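You operate a simulated robot arm through the tools that you are given. There is no shell and no other tool.

You run a simulated robot arm. Do the job below in one go: nothing can be reset, and whatever is moved stays where it is left.

TASK
Put things in order on the top of the steel bench. At the end: the white card (marked "NUTS") from the top of the steel bench stands where the red tin stood; the red padlock from the top of the steel bench stands where the white card stood; the brown bolt from the top of the steel bench stands on top of the silver spacer; the red tin from the top of the steel bench is on the grey steel tray; the white fuse (marked "25 A") from the top of the steel bench stands on top of the brown carton (marked "KERNELS"); whatever was shut is shut again. Leave all else as you found it, and nothing knocked over.

The check looks at the end state, three seconds after you hand in, the way a careful person would. Anything else that was tipped, shoved, dropped, spilled or broken makes it a failure.

THE ROBOT
A 6-joint arm with a two-finger parallel gripper, fixed in place. Base frame: the origin is at the foot of the arm, x ahead of it, y to its left, z up; the work surface is at about z = 80. Readings come in cm, degrees, newtons and seconds.
With the tool pointing down near the work surface it reaches from about 34 to 76 cm from the base axis. Its first joint turns from -66.0 to 66.0 degrees. Payload 2.45 kg.
The TCP is the grasp point between the finger pads, 2.4 cm short of the fingertips. In the tool frame z runs along the fingers and y along their closing line. Largest opening 6.8 cm; finger width 1.7, thickness 1; the body of the gripper, 4 by 7 cm, starts 4.1 cm behind the TCP.
Orientation is that of the tool frame in the base frame, as [roll, pitch, yaw] about the fixed x, y, z axes, in that order (R = Rz(yaw) Ry(pitch) Rx(roll)). With the fingers straight down and closing along the base's y, the tool's x points along the base's -x, its y along +y and its z along -z.

THE INTERFACE
- The arm moves only by the tool move_arm. Its argument "moves" is text: rows parted by semicolons, each of 7 numbers parted by spaces: the shift along the base's x, y, z in cm, then the turn, a rotation vector about the base's x, y, z in degrees, then the gripper command, from -1 (shut) to 1 (fully open), values between in proportion. In form: x y z rx ry rz fingers; .... A call has 1 to 20 rows; each row shifts and turns the commanded pose from where the row before left it. A row lasts 0.2 s, in which the tool goes at most 5 cm and 8.6 degrees; a call with a longer step from one row to the next is refused whole, and so is a gripper value outside its range. A pose out of reach is approached as far as the arm can. The call stops where the force on the tool passes 40 N (or 10 N more than at its start, if that is more) or the arm is blocked; 0.2 s more then pass. Each finger travels about 10.8 cm/s and halts on what it meets, pressing with about 39 N; the grip force reading is that of the motor and also rises with nothing between the fingers. The clock runs only during rows and for 0.2 s after the last one: add rows that do not move to give the fingers time. The reply holds the time, the measured pose of the TCP, the force on the tool along the base axes, the opening and the grip force, in the units named above and with some noise, with the torque about the TCP (base axes, N m) and any sound that the robot's microphone picked up, and new pictures: "views" is both (left out), scene, wrist or none.
- Cameras (640 x 400 px; columns grow to the right, rows downward): "scene" is fixed at [16.34, 41.68, 145.02]; the picture's right is [-0.77, -0.64, 0.00], its down [-0.44, 0.53, -0.73] and it looks along [0.47, -0.56, -0.69] (base axes); focal length 333 px, centre (320, 200). "wrist" rides on the gripper at [8.4, 1.1, -7.5] in the tool frame; the picture's right is [-0.13, 0.99, 0.00], its down [-0.60, -0.08, -0.79] and it looks along [-0.79, -0.10, 0.61] (tool axes); focal length 251 px, centre (320, 200). There is no depth. A picture from a camera that has moved, and an enlarged one, comes with that camera's place and axes in the base frame and with its lens.
- inspect(camera, box): a new picture of the part [left, top, right, bottom] of that camera's present view, enlarged. The clock stands still meanwhile.
- job_done(): hands the job in; it is judged then, once.

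Nothing tells you positions but the pictures and the camera data. Unless the task says otherwise, let go and move clear before handing in.

The tools are called as name(argument=value, ...) on one line, values as JSON. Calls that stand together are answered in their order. move_arm: Moves the arm, as the interface text tells. Its arguments: {"type":"object","properties":{"moves":{"type":"string"},"views":{"type":"string","enum":["both","scene","wrist","none"]}},"required":["moves"]} The other tools are called the same way: inspect (camera, box) takes an enlarged picture of a part of a camera's view; job_done () hands the job in.

At the start:

```text
clock: 0.0
tool_pos: [43.64, 0.51, 108.75]
ee_rot: [-180.0, 0.0, -180.0]
ft_force: [-0.1, 0.8, -0.2]
ft_torque: [0.0, -0.03, -0.02]
finger_gap: 6.8
grip_force: 0.1
```

scene: 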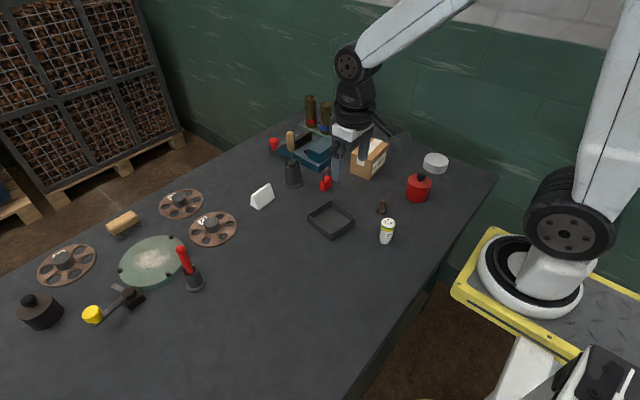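
wrist: 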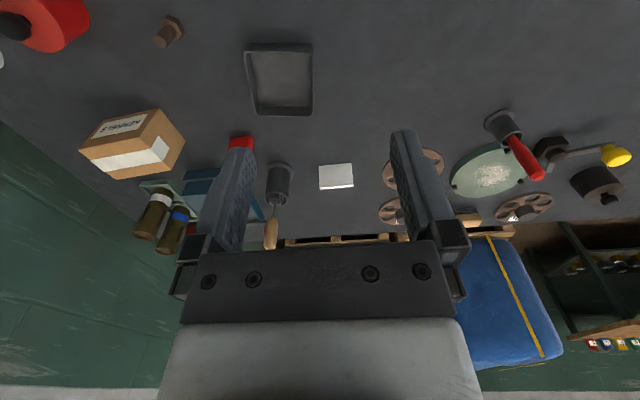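

I see a bench with a card, red tin, padlock, bolt, fuse, tray, carton and other things. First I'll look closer at the pictures before moving anything.

inspect(camera="scene", box=[240, 80, 480, 250])

inspect(camera="scene", box=[340, 130, 480, 250])

inspect(camera="scene", box=[240, 90, 380, 220])

inspect(camera="wrist", box=[0, 0, 360, 260])

```text
2.35 times, centred on (360, 165) of scene
camera zoom: at [16.34, 41.68, 145.02], right [-0.77, -0.64, 0.0], down [-0.44, 0.53, -0.73], along [0.47, -0.56, -0.69], focal length 783 px, centre (226, 282)
```

zoom: 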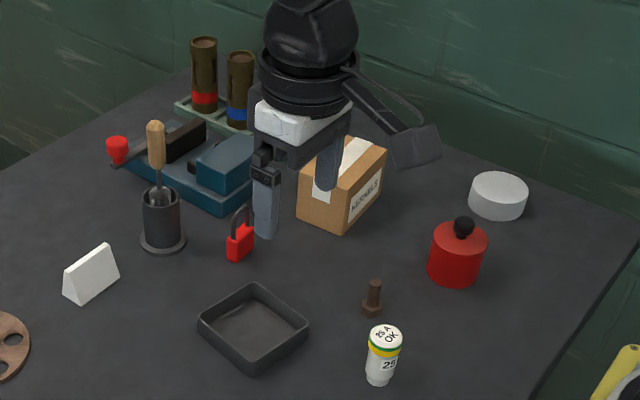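

```text
3.33 times, centred on (410, 190) of scene
camera zoom: at [16.34, 41.68, 145.02], right [-0.77, -0.64, 0.0], down [-0.44, 0.53, -0.73], along [0.47, -0.56, -0.69], focal length 1109 px, centre (20, 233)
```

zoom: 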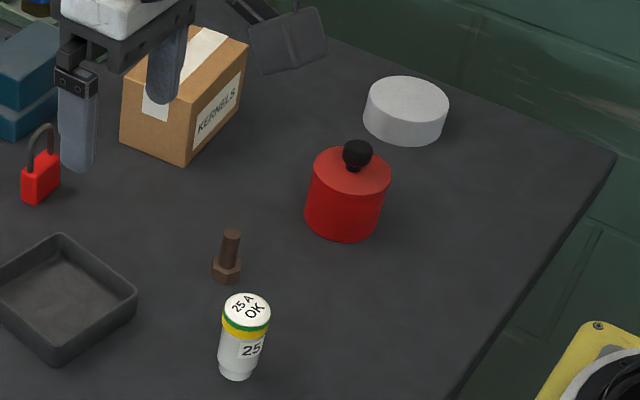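

```text
3.08 times, centred on (310, 155) of scene
camera zoom: at [16.34, 41.68, 145.02], right [-0.77, -0.64, 0.0], down [-0.44, 0.53, -0.73], along [0.47, -0.56, -0.69], focal length 1023 px, centre (351, 338)
```

zoom: 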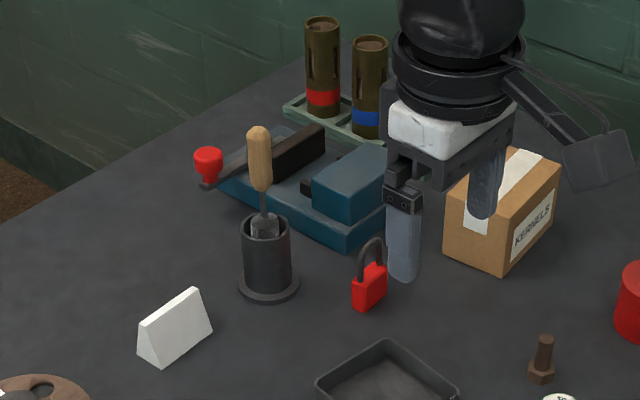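

```text
1.54 times, centred on (180, 130) of wrist
camera zoom: at [35.13, 1.77, 116.36], right [0.13, 0.99, 0.0], down [0.6, -0.08, 0.79], along [0.79, -0.1, -0.61], focal length 387 px, centre (535, 308)
```

zoom: 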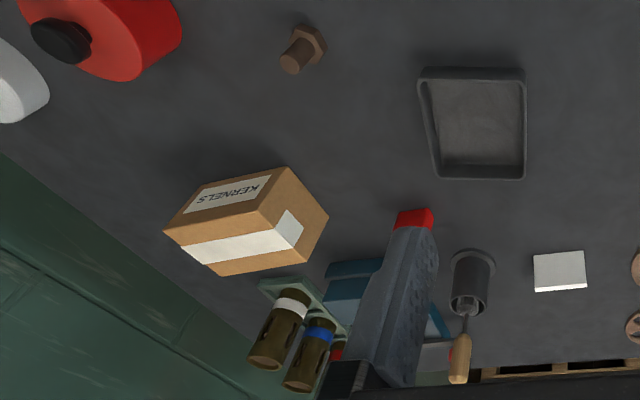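

The red tin sits at about (40,-31), the bolt at (45,-18.5), the fuse at (38,-10), the tray at (53,-7), the carton at (60,-30), the spacer at (42,-46), the padlock at (63,-15) and the card at (73,0). I'll move over the tin to get a closer view from the wrist.

move_arm(moves="-1 -4.5 0 0 0 0 1; -1 -4.5 0 0 0 0 1; -1 -4.5 0 0 0 0 1; -1 -4.5 -1 0 0 0 1; -1 -4.5 -1 0 0 0 1; -1 -4.5 -1 0 0 0 1; -1 -4 -1 0 0 0 1; 0 0 0 0 0 0 1")

```text
clock: 1.8
tool_pos: [36.58, -30.62, 104.81]
ee_rot: [-180.0, 0.0, 179.9]
ft_force: [0.6, 0.5, 0.8]
ft_torque: [0.02, 0.02, 0.02]
finger_gap: 6.79
grip_force: 0.0
camera wrist: at [28.12, -29.36, 112.38], right [0.13, 0.99, 0.0], down [0.6, -0.08, 0.79], along [0.79, -0.1, -0.61], focal length 251 px, centre (320, 200)
```

scene: 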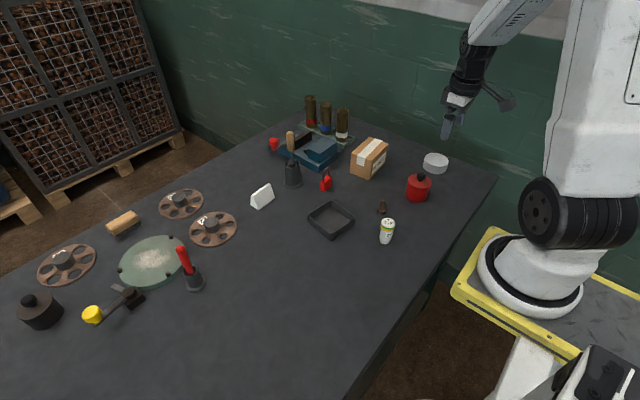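
wrist: 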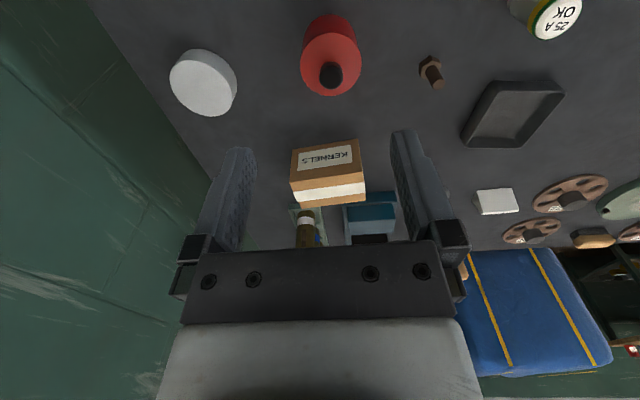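

inspect(camera="wrist", box=[150, 0, 450, 188])

inspect(camera="scene", box=[395, 140, 459, 210])

inspect(camera="scene", box=[335, 125, 405, 190])

inspect(camera="scene", box=[240, 160, 350, 245])

inspect(camera="scene", box=[360, 190, 420, 250])

```text
2.13 times, centred on (300, 94) of wrist
camera zoom: at [28.12, -29.36, 112.38], right [0.13, 0.99, 0.0], down [0.6, -0.08, 0.79], along [0.79, -0.1, -0.61], focal length 535 px, centre (363, 426)
```

zoom: 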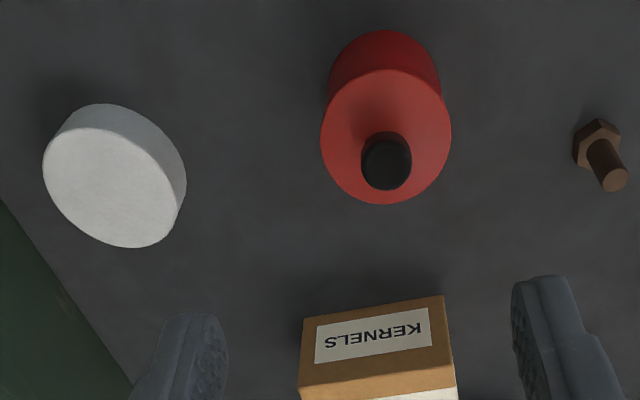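

```text
5.71 times, centred on (427, 175) of scene
camera zoom: at [16.34, 41.67, 145.02], right [-0.77, -0.64, 0.0], down [-0.44, 0.53, -0.73], along [0.47, -0.56, -0.69], focal length 1901 px, centre (-291, 343)
```

zoom: 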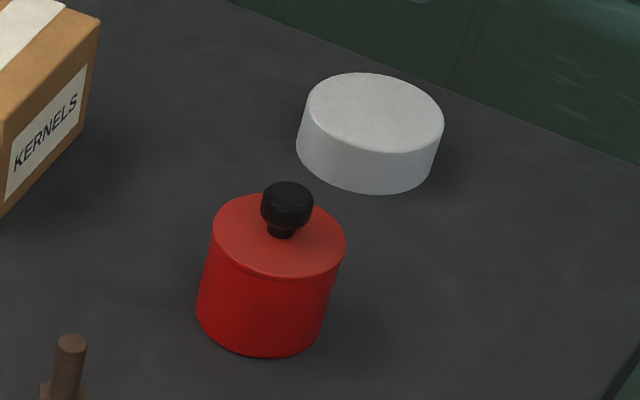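

```text
6.15 times, centred on (370, 158) of scene
camera zoom: at [16.34, 41.67, 145.02], right [-0.77, -0.64, 0.0], down [-0.44, 0.53, -0.73], along [0.47, -0.56, -0.69], focal length 2047 px, centre (12, 462)
```

zoom: 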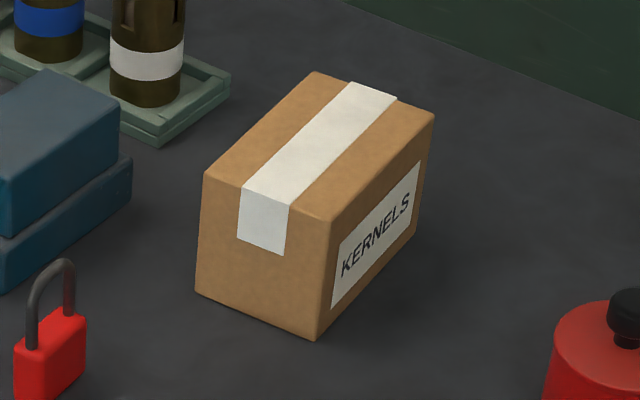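

```text
4.71 times, centred on (295, 202) of scene
camera zoom: at [16.34, 41.67, 145.02], right [-0.77, -0.64, 0.0], down [-0.44, 0.53, -0.73], along [0.47, -0.56, -0.69], focal length 1565 px, centre (438, 188)
```

zoom: 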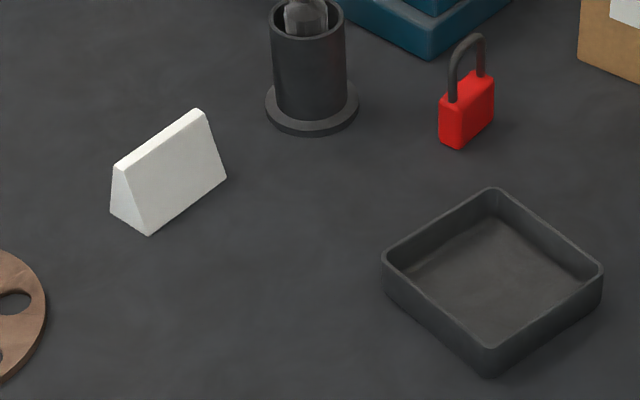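

```text
6.67 times, centred on (390, 220) of scene
camera zoom: at [16.34, 41.67, 145.02], right [-0.77, -0.64, 0.0], down [-0.44, 0.53, -0.73], along [0.47, -0.56, -0.69], focal length 2217 px, centre (-147, 67)
```

zoom: 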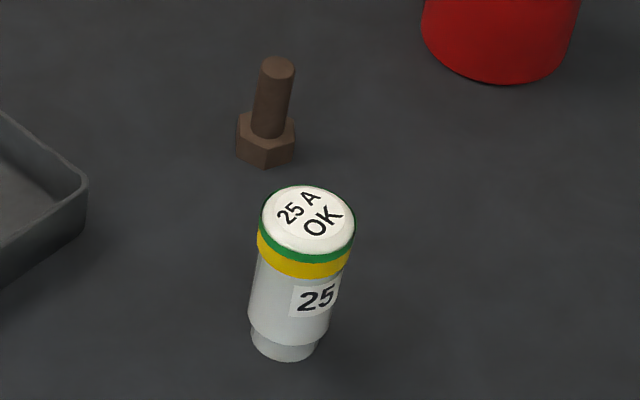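

The tin is about 6.3 cm across, centred near (40.3,-29.8), with a knobbed lid on top at about z=85.6. I'll hover right above it to check the fit between the fingers.

move_arm(moves="1.8 0.35 -2 0 0 0 1; 1.9 0.35 -3 0 0 0 1; 0 0 -4 0 0 0 1; 0 0 -0.75 0 0 0 1; 0 0 0 0 0 0 1")

inspect(camera="wrist", box=[200, 0, 440, 200])

inspect(camera="scene", box=[380, 120, 470, 210])

```text
clock: 3.0
tool_pos: [40.38, -29.95, 95.03]
ee_rot: [-180.0, 0.0, -180.0]
ft_force: [0.3, -0.3, -0.4]
ft_torque: [-0.01, 0.0, 0.05]
finger_gap: 6.81
grip_force: 0.0
camera wrist: at [31.87, -28.58, 102.55], right [0.13, 0.99, 0.0], down [0.6, -0.08, 0.79], along [0.79, -0.1, -0.61], focal length 251 px, centre (320, 200)
```

scene: 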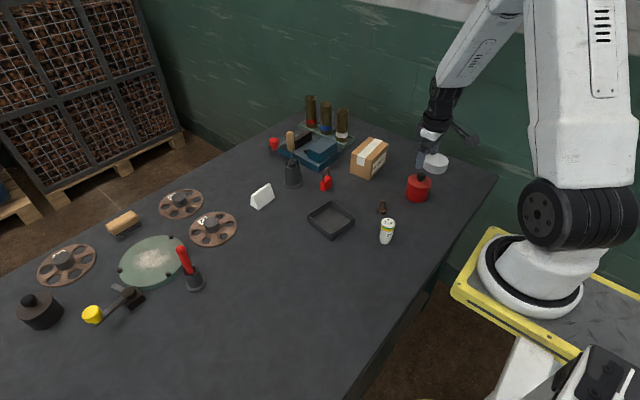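
wrist: 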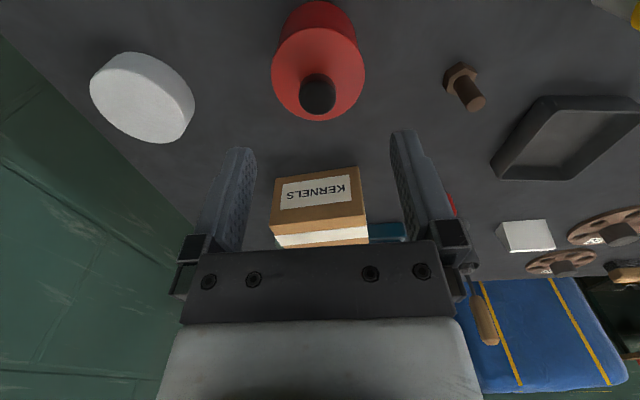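

```text
2.00 times, centred on (320, 100) of wrist
camera zoom: at [31.87, -28.58, 102.55], right [0.13, 0.99, 0.0], down [0.6, -0.08, 0.79], along [0.79, -0.1, -0.61], focal length 503 px, centre (320, 400)
```

zoom: 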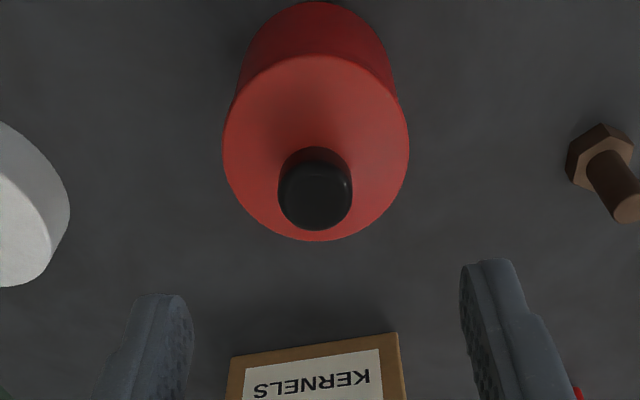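

```text
4.44 times, centred on (425, 165) of scene
camera zoom: at [16.34, 41.68, 145.02], right [-0.77, -0.64, 0.0], down [-0.44, 0.53, -0.73], along [0.47, -0.56, -0.69], focal length 1478 px, centre (-147, 356)
```

zoom: 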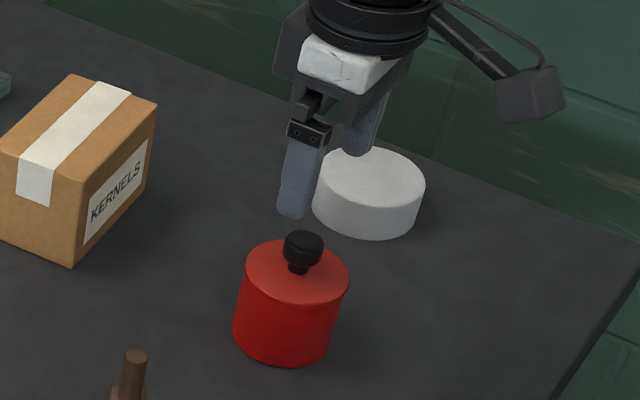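

The tin is nearly centred between the open fingers, with an offset of about 0.15 cm. I'll lower until the fingertips are just above the lid level and check the side gaps.

move_arm(moves="0.16 -0.12 -3 0 0 0 1; 0 0 -3 0 0 0 1; 0 0 0 0 0 0 1")

inspect(camera="wrist", box=[200, 0, 440, 200])

inspect(camera="scene", box=[380, 130, 460, 210])

```text
clock: 3.8
tool_pos: [40.37, -30.08, 89.1]
ee_rot: [180.0, -0.1, 179.9]
ft_force: [-1.1, 0.5, -0.3]
ft_torque: [-0.02, 0.01, -0.03]
finger_gap: 6.8
grip_force: 0.0
camera wrist: at [31.96, -28.73, 96.69], right [0.13, 0.99, 0.0], down [0.6, -0.08, 0.79], along [0.79, -0.1, -0.61], focal length 251 px, centre (320, 200)
```

scene: 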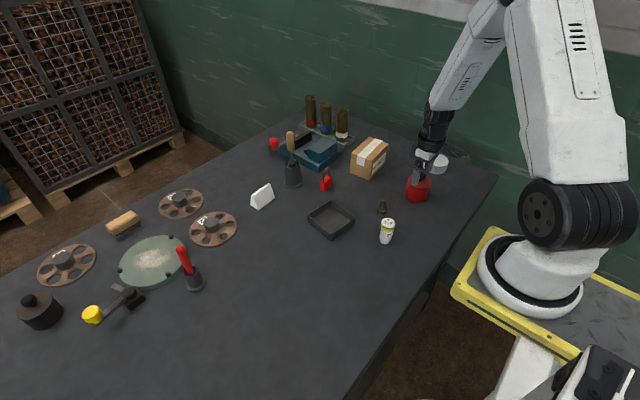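
wrist: 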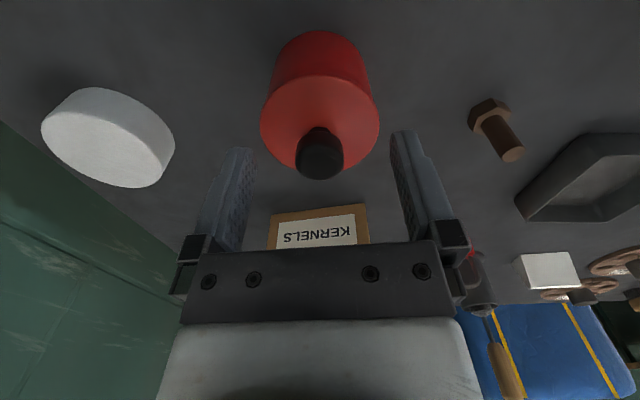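

```text
2.00 times, centred on (320, 100) of wrist
camera zoom: at [31.96, -28.73, 96.69], right [0.13, 0.99, 0.0], down [0.6, -0.08, 0.79], along [0.79, -0.1, -0.61], focal length 503 px, centre (320, 400)
```

zoom: 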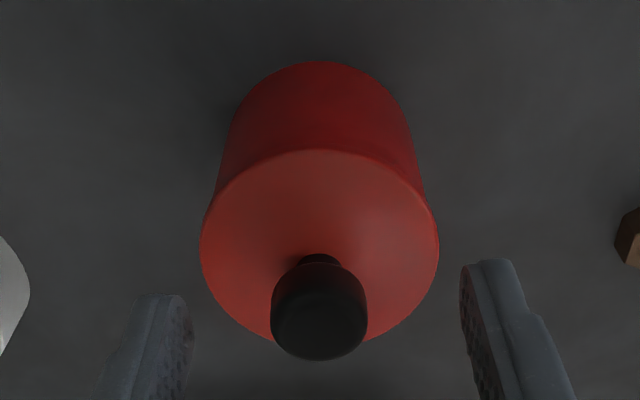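

```text
5.00 times, centred on (420, 170) of scene
camera zoom: at [16.34, 41.68, 145.02], right [-0.77, -0.64, 0.0], down [-0.44, 0.53, -0.73], along [0.47, -0.56, -0.69], focal length 1663 px, centre (-180, 350)
```

zoom: 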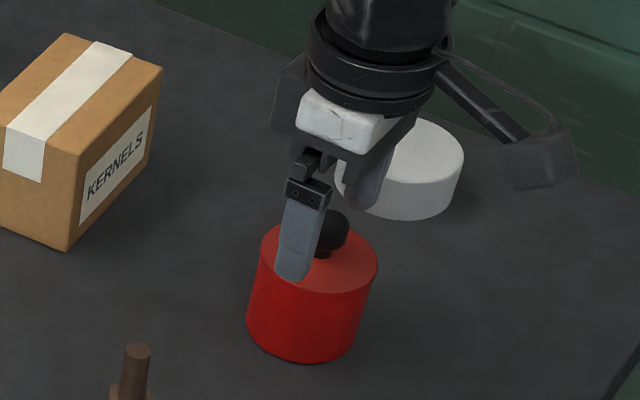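

inspect(camera="wrist", box=[230, 60, 410, 190])

inspect(camera="wrist", box=[160, 120, 480, 320])

```text
3.08 times, centred on (320, 125) of wrist
camera zoom: at [31.96, -28.73, 96.69], right [0.13, 0.99, 0.0], down [0.6, -0.08, 0.79], along [0.79, -0.1, -0.61], focal length 774 px, centre (320, 431)
```

zoom: 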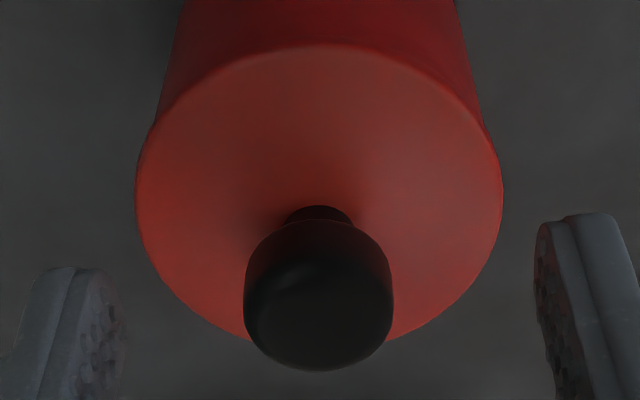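

```text
2.00 times, centred on (320, 220) of wrist
camera zoom: at [31.96, -28.73, 96.69], right [0.13, 0.99, 0.0], down [0.6, -0.08, 0.79], along [0.79, -0.1, -0.61], focal length 503 px, centre (320, 160)
```

zoom: 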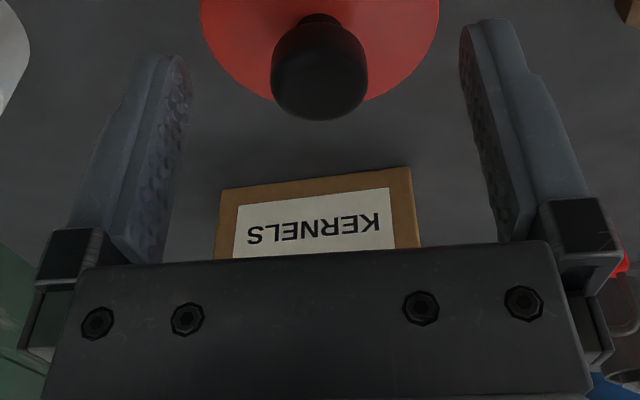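

The lid is centred within a few hundredths between the fingers, so I'll go straight down to grip the upper body and then close.

move_arm(moves="0 0 -1 0 0 0 1; 0 0 -1 0 0 0 1; 0 0 -1 0 0 0 1; 0 0 -1 0 0 0 1; 0 0 0 0 0 0 1")

inspect(camera="scene", box=[380, 130, 460, 210])

inspect(camera="wrist", box=[200, 0, 440, 200])

```text
clock: 5.0
tool_pos: [40.36, -29.87, 85.14]
ee_rot: [-180.0, 0.0, -179.9]
ft_force: [0.5, -0.3, 0.4]
ft_torque: [0.0, -0.02, -0.01]
finger_gap: 6.82
grip_force: 0.1
camera wrist: at [31.96, -28.65, 92.59], right [0.13, 0.99, 0.0], down [0.6, -0.08, 0.79], along [0.79, -0.1, -0.61], focal length 251 px, centre (320, 200)
```

scene: 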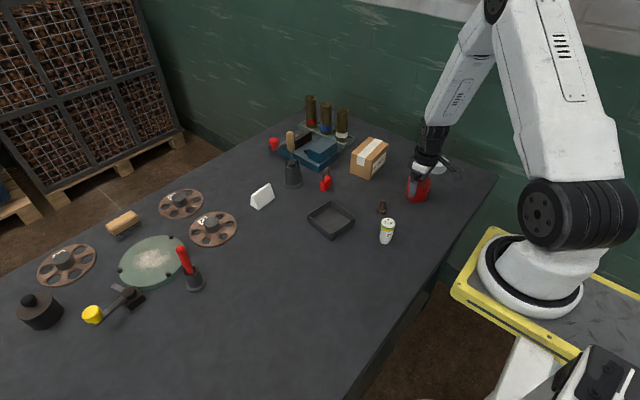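
wrist: 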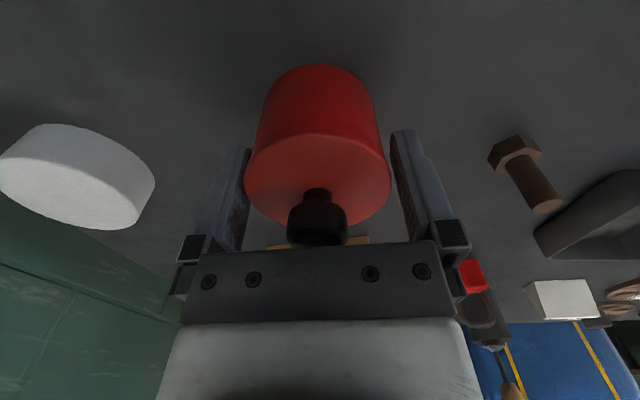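

```text
5.00 times, centred on (420, 170) of scene
camera zoom: at [16.34, 41.68, 145.02], right [-0.77, -0.64, 0.0], down [-0.44, 0.53, -0.73], along [0.47, -0.56, -0.69], focal length 1663 px, centre (-180, 350)
```

zoom: 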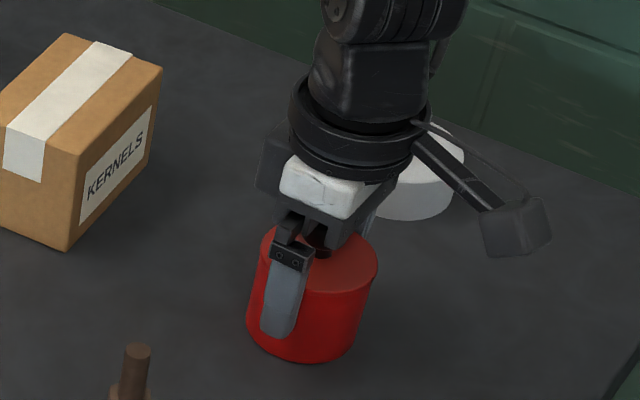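

```text
2.00 times, centred on (320, 100) of wrist
camera zoom: at [31.96, -28.65, 92.59], right [0.13, 0.99, 0.0], down [0.6, -0.08, 0.79], along [0.79, -0.1, -0.61], focal length 503 px, centre (320, 400)
```

zoom: 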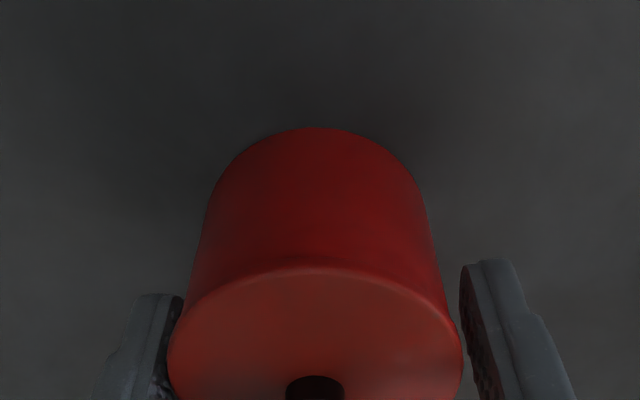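

The fingers straddle the tin cleanly, so I'll close and lift a little to test the hold.

move_arm(moves="0 0 0 0 0 0 -1; 0 0 0 0 0 0 -1; 0 0 0 0 0 0 -1; 0 0 1 0 0 0 -1; 0 0 1 0 0 0 -1; 0 0 0 0 0 0 -1")

inspect(camera="scene", box=[380, 130, 460, 210])

```text
clock: 6.4
tool_pos: [40.23, -29.93, 87.02]
ee_rot: [180.0, 0.0, 180.0]
ft_force: [-0.2, 0.3, -0.4]
ft_torque: [0.01, 0.0, -0.04]
finger_gap: 6.1
grip_force: 39.4
heard: snap
camera wrist: at [31.92, -28.67, 94.57], right [0.13, 0.99, 0.0], down [0.6, -0.08, 0.79], along [0.79, -0.1, -0.61], focal length 251 px, centre (320, 200)
```

scene: 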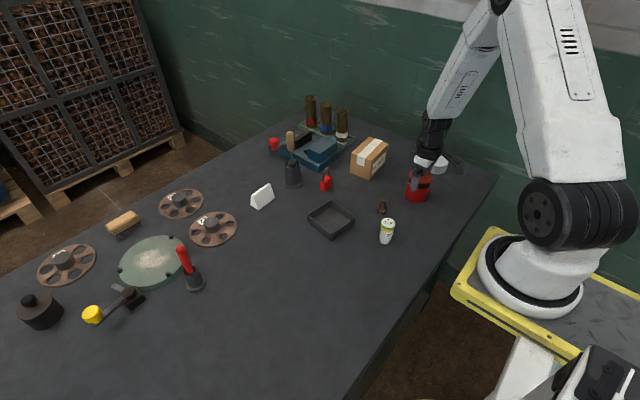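
wrist: 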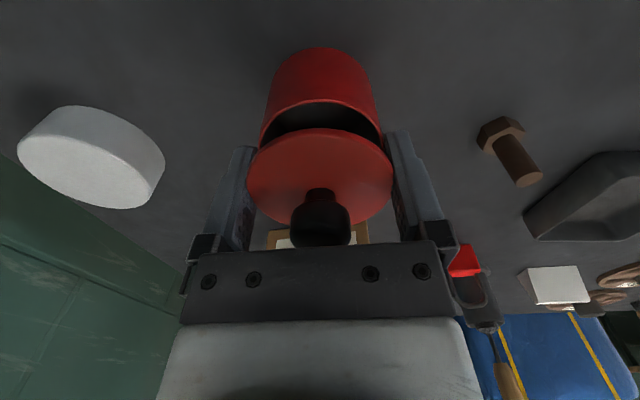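

```text
5.00 times, centred on (420, 170) of scene
camera zoom: at [16.34, 41.68, 145.02], right [-0.77, -0.64, 0.0], down [-0.44, 0.53, -0.73], along [0.47, -0.56, -0.69], focal length 1663 px, centre (-180, 350)
```

zoom: 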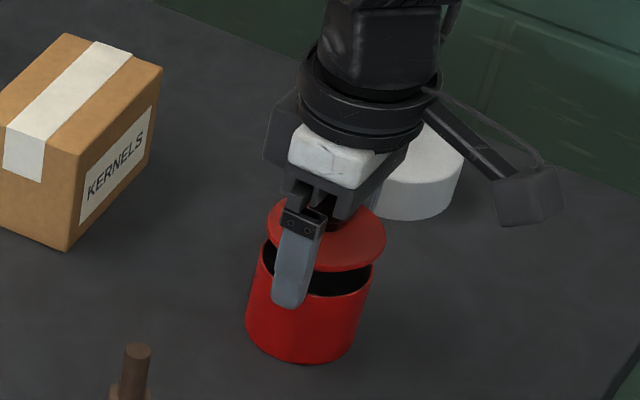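

The lid snapped off: the fingers hold only the lid, so this tin is shut by a snap-on lid. I'll set the lid back down loosely, regrip it by its knob, park it on the bench, move the body to the tray, then refit the lid and press it shut.

move_arm(moves="0 0 -0.8 0 0 0 -1; 0 0 -0.8 0 0 0 -1; 0 0 0 0 0 0 -1")

inspect(camera="scene", box=[380, 130, 460, 210])

inspect(camera="wrist", box=[200, 0, 440, 250])

```text
clock: 7.2
tool_pos: [40.46, -29.97, 85.46]
ee_rot: [180.0, 0.1, -180.0]
ft_force: [0.3, 1.3, -0.7]
ft_torque: [0.0, 0.01, 0.01]
finger_gap: 6.1
grip_force: 38.8
camera wrist: at [31.95, -28.74, 93.0], right [0.13, 0.99, 0.0], down [0.6, -0.08, 0.79], along [0.79, -0.1, -0.61], focal length 251 px, centre (320, 200)
```

scene: 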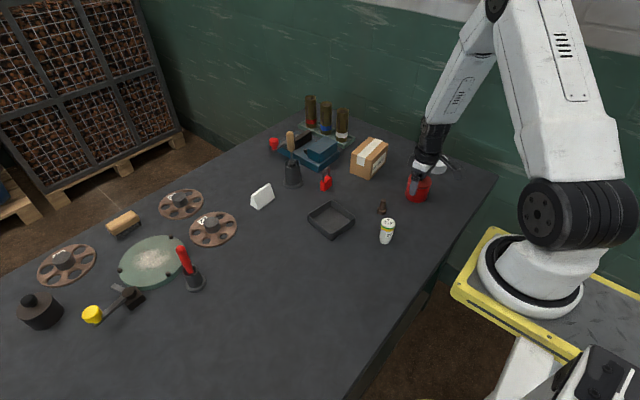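
wrist: 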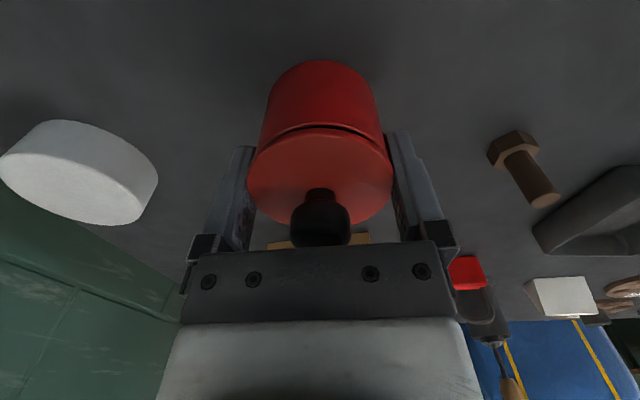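

```text
5.00 times, centred on (420, 170) of scene
camera zoom: at [16.34, 41.68, 145.02], right [-0.77, -0.64, 0.0], down [-0.44, 0.53, -0.73], along [0.47, -0.56, -0.69], focal length 1663 px, centre (-180, 350)
```

zoom: 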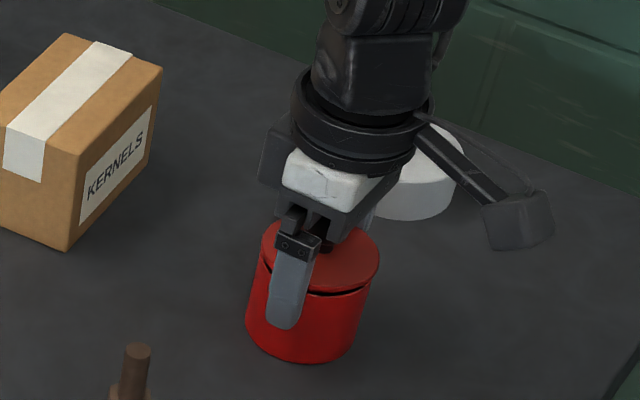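

```text
1.60 times, centred on (320, 125) of wrist
camera zoom: at [31.95, -28.74, 93.0], right [0.13, 0.99, 0.0], down [0.6, -0.08, 0.79], along [0.79, -0.1, -0.61], focal length 402 px, centre (320, 320)
```

zoom: 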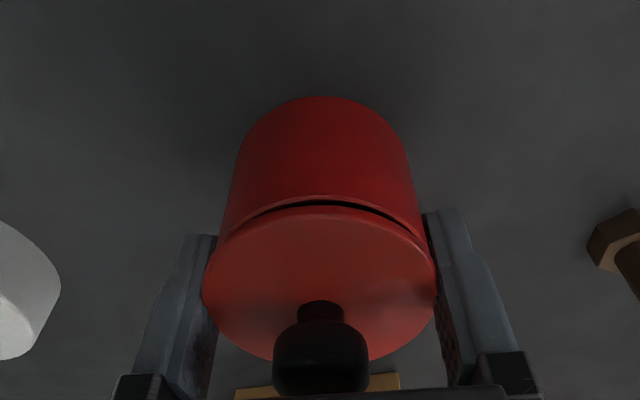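

The lid is about 0.4 cm above its seat and well aligned, so I'll lower it the rest of the way.

move_arm(moves="0 0 -0.2 0 0 0 -1; 0 0 -0.2 0 0 0 -1; 0 0 0 0 0 0 -1", views="wrist")

inspect(camera="wrist", box=[200, 0, 440, 250])

```text
clock: 8.0
tool_pos: [40.38, -29.87, 85.05]
ee_rot: [179.9, 0.0, 179.9]
ft_force: [0.1, 0.1, -0.4]
ft_torque: [0.0, 0.02, -0.01]
finger_gap: 6.13
grip_force: 39.2
camera wrist: at [31.94, -28.74, 92.64], right [0.13, 0.99, 0.0], down [0.6, -0.08, 0.79], along [0.79, -0.1, -0.61], focal length 251 px, centre (320, 200)
```

wrist: 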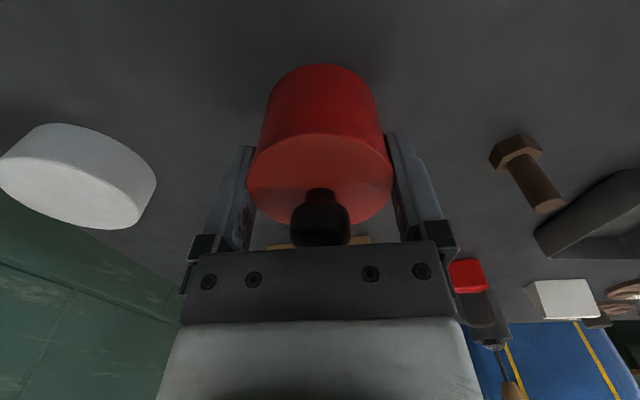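

```text
1.60 times, centred on (320, 125) of wrist
camera zoom: at [31.94, -28.74, 92.64], right [0.13, 0.99, 0.0], down [0.6, -0.08, 0.79], along [0.79, -0.1, -0.61], focal length 402 px, centre (320, 320)
```

zoom: 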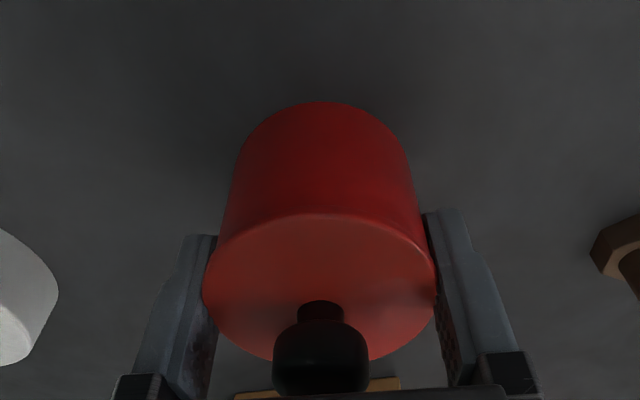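

The lid is seated again, so I'll open, rise until the fingertips are just above the lid, and look before gripping the knob.

move_arm(moves="0 0 0 0 0 0 1; 0 0 0 0 0 0 1; 0 0 1.2 0 0 0 1; 0 0 1.2 0 0 0 1; 0 0 1 0 0 0 1; 0 0 0 0 0 0 1")

inspect(camera="wrist", box=[200, 0, 440, 200])

inspect(camera="scene", box=[380, 130, 460, 210])

```text
clock: 9.4
tool_pos: [40.47, -29.83, 88.64]
ee_rot: [179.9, 0.0, -180.0]
ft_force: [0.2, -0.2, -0.5]
ft_torque: [0.03, 0.02, -0.01]
finger_gap: 6.79
grip_force: 0.1
camera wrist: at [32.0, -28.66, 96.06], right [0.13, 0.99, 0.0], down [0.6, -0.08, 0.79], along [0.79, -0.1, -0.61], focal length 251 px, centre (320, 200)
```

scene: 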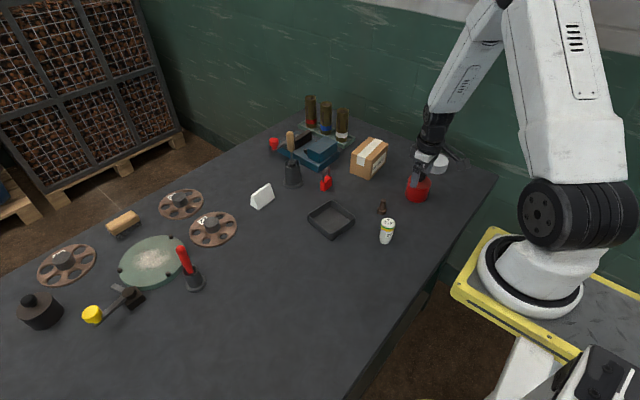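
wrist: 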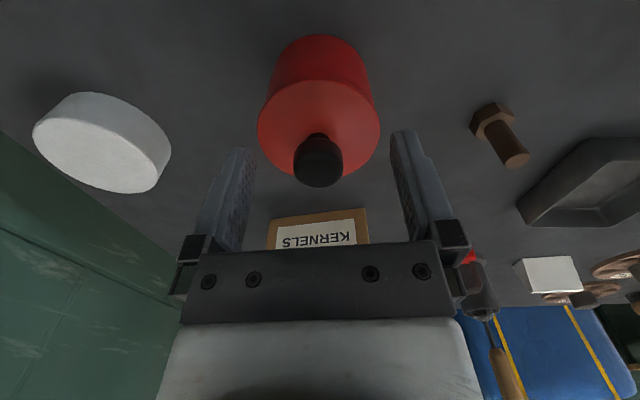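

```text
2.00 times, centred on (320, 100) of wrist
camera zoom: at [32.0, -28.66, 96.06], right [0.13, 0.99, 0.0], down [0.6, -0.08, 0.79], along [0.79, -0.1, -0.61], focal length 503 px, centre (320, 400)
```

zoom: 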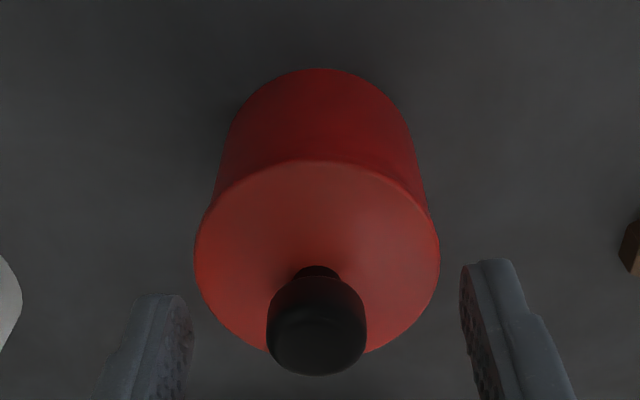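

```text
5.00 times, centred on (420, 170) of scene
camera zoom: at [16.34, 41.68, 145.02], right [-0.77, -0.64, 0.0], down [-0.44, 0.53, -0.73], along [0.47, -0.56, -0.69], focal length 1663 px, centre (-180, 350)
```

zoom: 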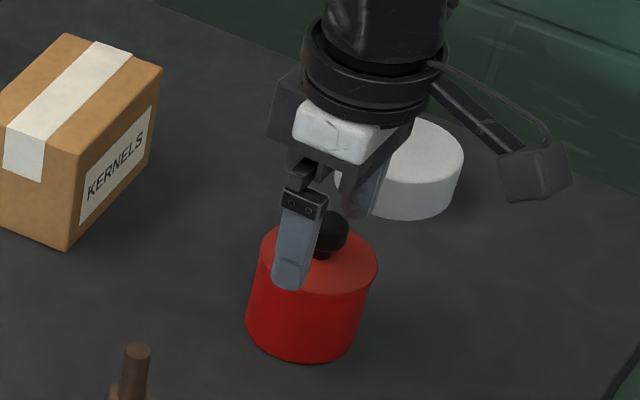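

Fingertips are just above the lid and the knob is centred, so I'll close on the knob and lift it off gently.

move_arm(moves="0 0 0 0 0 0 -1; 0 0 0 0 0 0 -1; 0 0 0 0 0 0 -1; 0 0 0 0 0 0 -1; 0 0 0.5 0 0 0 -1; 0 0 0.5 0 0 0 -1; 0 0 1 0 0 0 -1; 0 0 0 0 0 0 -1")

inspect(camera="scene", box=[380, 130, 460, 210])

inspect(camera="wrist", box=[200, 0, 440, 200])

```text
clock: 11.2
tool_pos: [40.49, -29.89, 90.5]
ee_rot: [180.0, -0.1, -180.0]
ft_force: [-0.3, 0.3, 0.2]
ft_torque: [-0.02, 0.01, -0.01]
finger_gap: 2.21
grip_force: 39.2
camera wrist: at [31.99, -28.62, 98.03], right [0.13, 0.99, 0.0], down [0.6, -0.08, 0.79], along [0.79, -0.1, -0.61], focal length 251 px, centre (320, 200)
```

scene: 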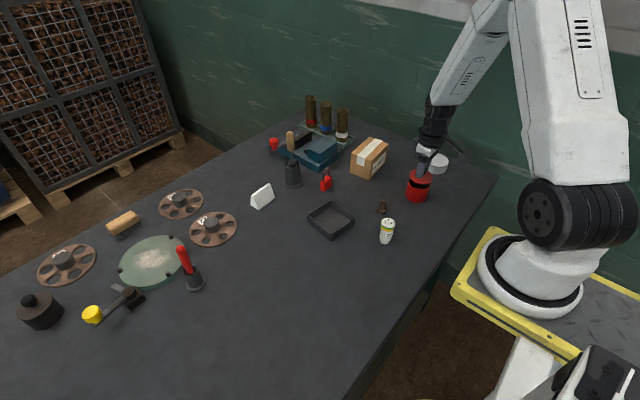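
wrist: 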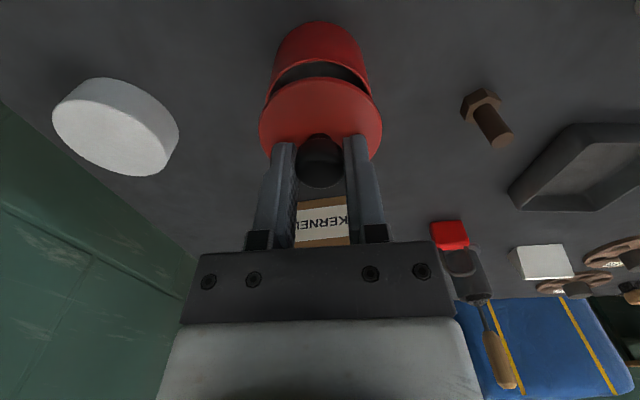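

```text
5.00 times, centred on (420, 170) of scene
camera zoom: at [16.34, 41.68, 145.02], right [-0.77, -0.64, 0.0], down [-0.44, 0.53, -0.73], along [0.47, -0.56, -0.69], focal length 1663 px, centre (-180, 350)
```

zoom: 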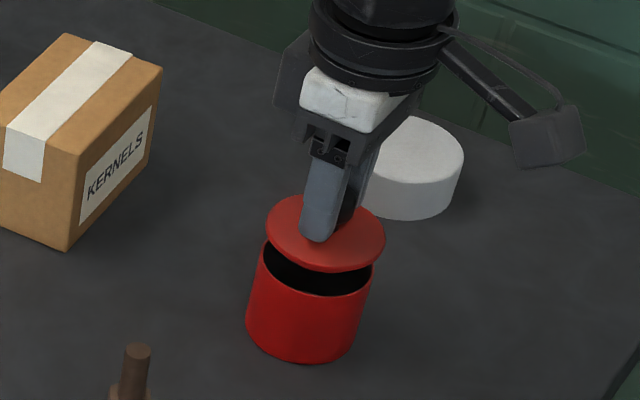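

```text
2.00 times, centred on (320, 100) of wrist
camera zoom: at [31.99, -28.62, 98.03], right [0.13, 0.99, 0.0], down [0.6, -0.08, 0.79], along [0.79, -0.1, -0.61], focal length 503 px, centre (320, 400)
```

zoom: 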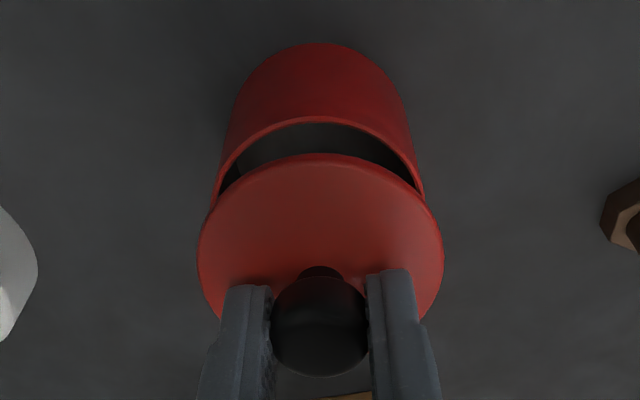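

The lid is off and held by its knob, with no load on the body. I'll park it on the clear bench area near (36,-20), between the tin, bolt and fuse.

move_arm(moves="0 0 2 0 0 0 -1; -1.5 3.2 0 0 0 0 -1; -1.5 3.3 0 0 0 0 -1; -1.45 3.35 -1 0 0 0 -1; 0 0 -3 0 0 0 -1; 0 0 -2.4 0 0 0 -1; 0 0 -1.6 0 0 0 -1; 0 0 0 0 0 0 -1")

inspect(camera="scene", box=[360, 140, 460, 240])

```text
clock: 13.0
tool_pos: [36.04, -20.1, 84.47]
ee_rot: [-180.0, 0.0, -180.0]
ft_force: [0.2, -0.9, -0.5]
ft_torque: [-0.02, -0.02, -0.02]
finger_gap: 2.22
grip_force: 38.7
camera wrist: at [27.53, -18.81, 91.98], right [0.13, 0.99, 0.0], down [0.6, -0.08, 0.79], along [0.79, -0.1, -0.61], focal length 251 px, centre (320, 200)
```

scene: 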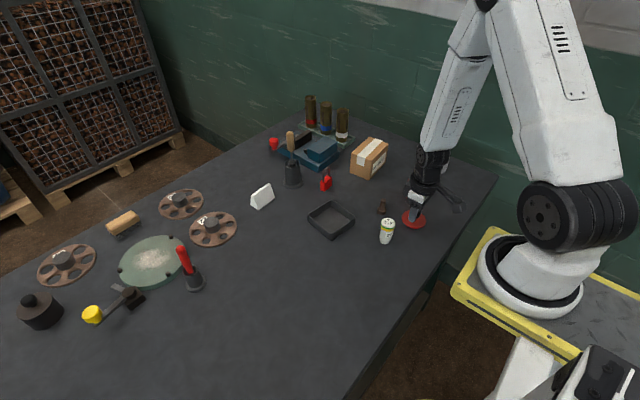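
wrist: 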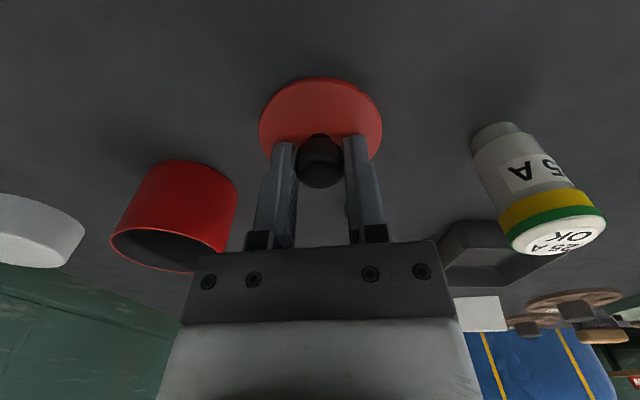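

```text
4.00 times, centred on (410, 190) of scene
camera zoom: at [16.34, 41.68, 145.02], right [-0.77, -0.64, 0.0], down [-0.44, 0.53, -0.73], along [0.47, -0.56, -0.69], focal length 1330 px, centre (-40, 240)
```

zoom: 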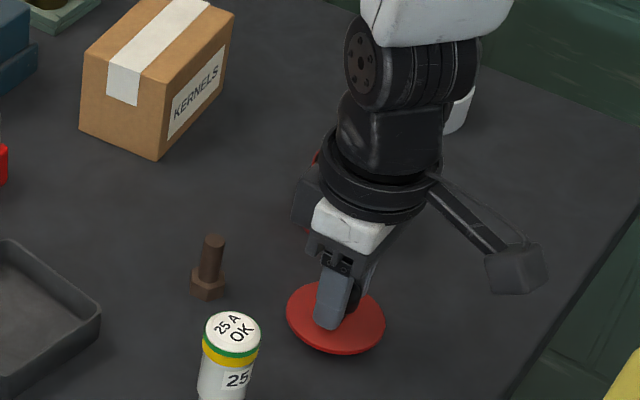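

The lid is roughly a centimetre above the bench. I'll lower it in small steps until it touches.

move_arm(moves="0 0 -0.3 0 0 0 -1; 0 0 -0.3 0 0 0 -1; 0 0 -0.2 0 0 0 -1; 0 0 0 0 0 0 -1")

inspect(camera="wrist", box=[220, 50, 420, 200])

inspect(camera="scene", box=[390, 180, 450, 240])

```text
clock: 13.8
tool_pos: [35.98, -20.03, 83.85]
ee_rot: [180.0, 0.0, 179.9]
ft_force: [-3.0, 1.4, 12.6]
ft_torque: [0.03, 0.06, 0.01]
finger_gap: 2.21
grip_force: 38.5
stopped in row 4: the force on the tool passed its limit at 41 N (the readings are from after the stop); the commanded pose is now the measured one
camera wrist: at [27.52, -18.87, 91.42], right [0.13, 0.99, 0.0], down [0.6, -0.08, 0.79], along [0.79, -0.1, -0.61], focal length 251 px, centre (320, 200)
```

scene: 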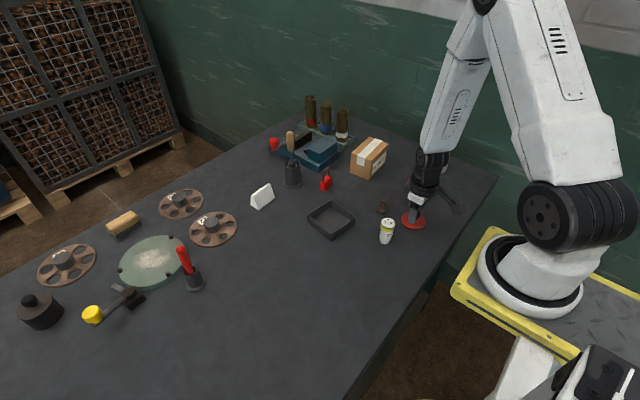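
wrist: 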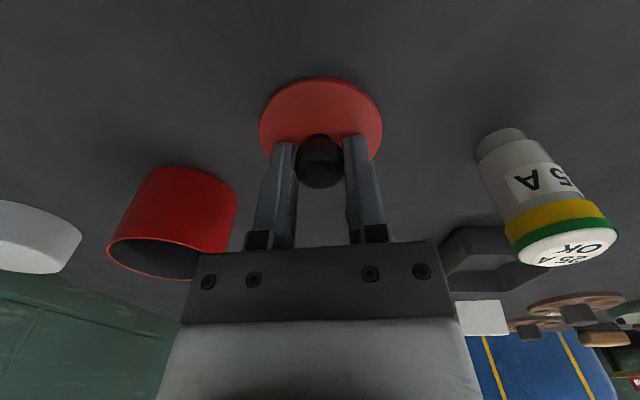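

```text
2.67 times, centred on (320, 125) of wrist
camera zoom: at [27.52, -18.87, 91.42], right [0.13, 0.99, 0.0], down [0.6, -0.08, 0.79], along [0.79, -0.1, -0.61], focal length 670 px, centre (320, 400)
```

zoom: 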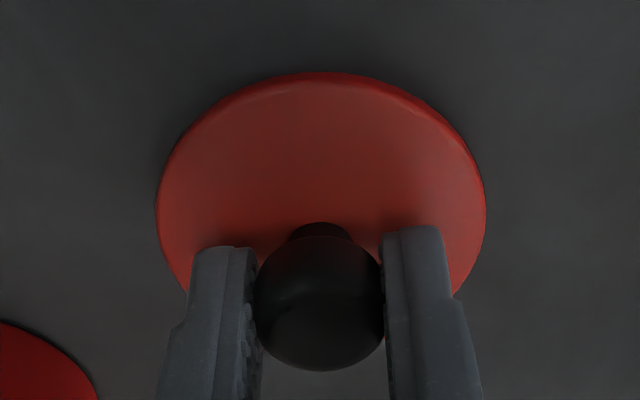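

```text
6.67 times, centred on (420, 210) of scene
camera zoom: at [16.32, 41.69, 145.02], right [-0.77, -0.64, 0.0], down [-0.44, 0.53, -0.73], along [0.47, -0.56, -0.69], focal length 2217 px, centre (-347, 133)
```

zoom: 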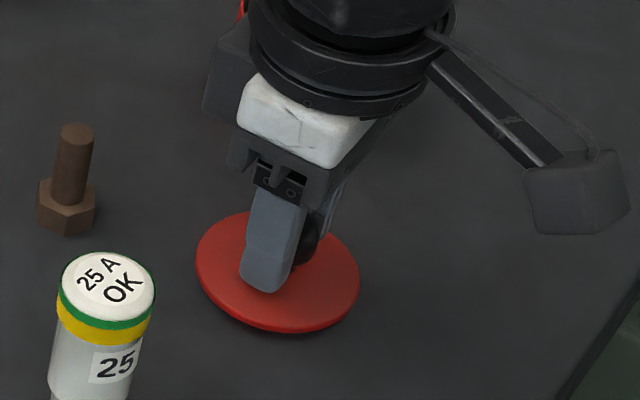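

The lid is resting on the bench at about (36,-20). I'll release it, rise and go look at the open tin body.

move_arm(moves="0 0 0 0 0 0 0.6; 0 0 0 0 0 0 0.6; 0 0 2 0 0 0 0.6; 0 0 4 0 0 0 1; 1.5 -3.3 2.5 0 0 0 1; 1.5 -3.3 0 0 0 0 1; 1.45 -3.2 0 0 0 0 1; 0 0 0 0 0 0 1; 0 0 0 0 0 0 1")

inspect(camera="wrist", box=[200, 0, 440, 200])

inspect(camera="scene", box=[370, 130, 460, 240])

```text
clock: 15.8
tool_pos: [40.52, -29.99, 92.22]
ee_rot: [180.0, 0.1, 179.9]
ft_force: [-0.7, -0.5, -0.5]
ft_torque: [-0.03, -0.01, 0.0]
finger_gap: 6.84
grip_force: 0.0
camera wrist: at [32.01, -28.74, 99.81], right [0.13, 0.99, 0.0], down [0.6, -0.08, 0.79], along [0.79, -0.1, -0.61], focal length 251 px, centre (320, 200)
```

scene: 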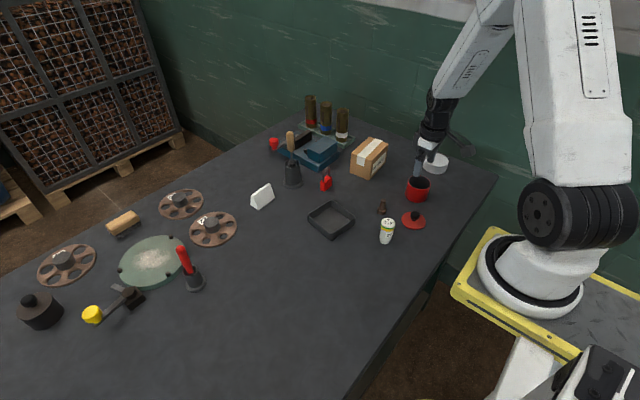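
wrist: 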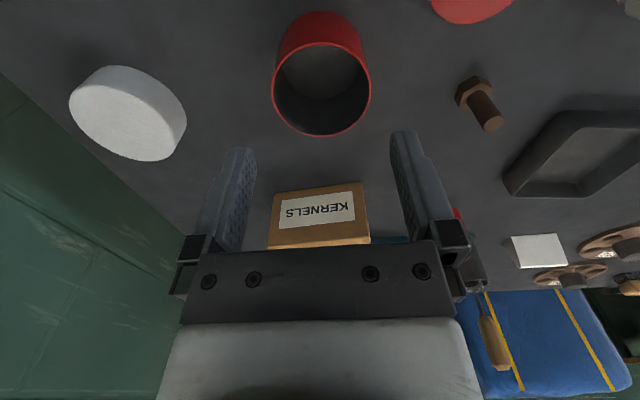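

```text
2.00 times, centred on (320, 100) of wrist
camera zoom: at [32.01, -28.74, 99.81], right [0.13, 0.99, 0.0], down [0.6, -0.08, 0.79], along [0.79, -0.1, -0.61], focal length 503 px, centre (320, 400)
```

zoom: 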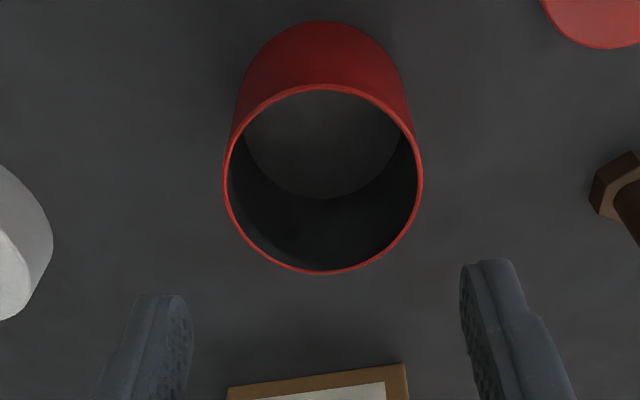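

```text
3.64 times, centred on (415, 185) of scene
camera zoom: at [16.34, 41.68, 145.02], right [-0.77, -0.64, 0.0], down [-0.44, 0.53, -0.73], along [0.47, -0.56, -0.69], focal length 1210 px, centre (-26, 254)
```

zoom: 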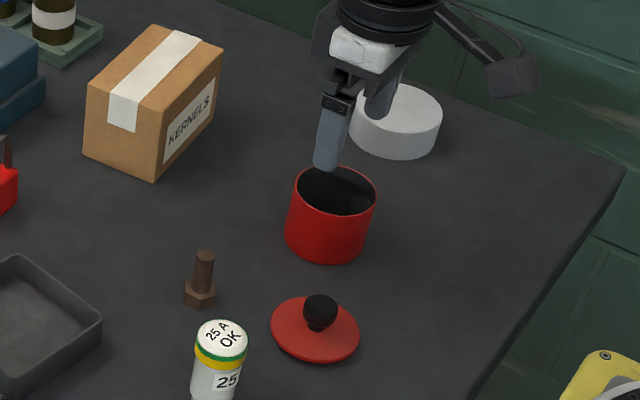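

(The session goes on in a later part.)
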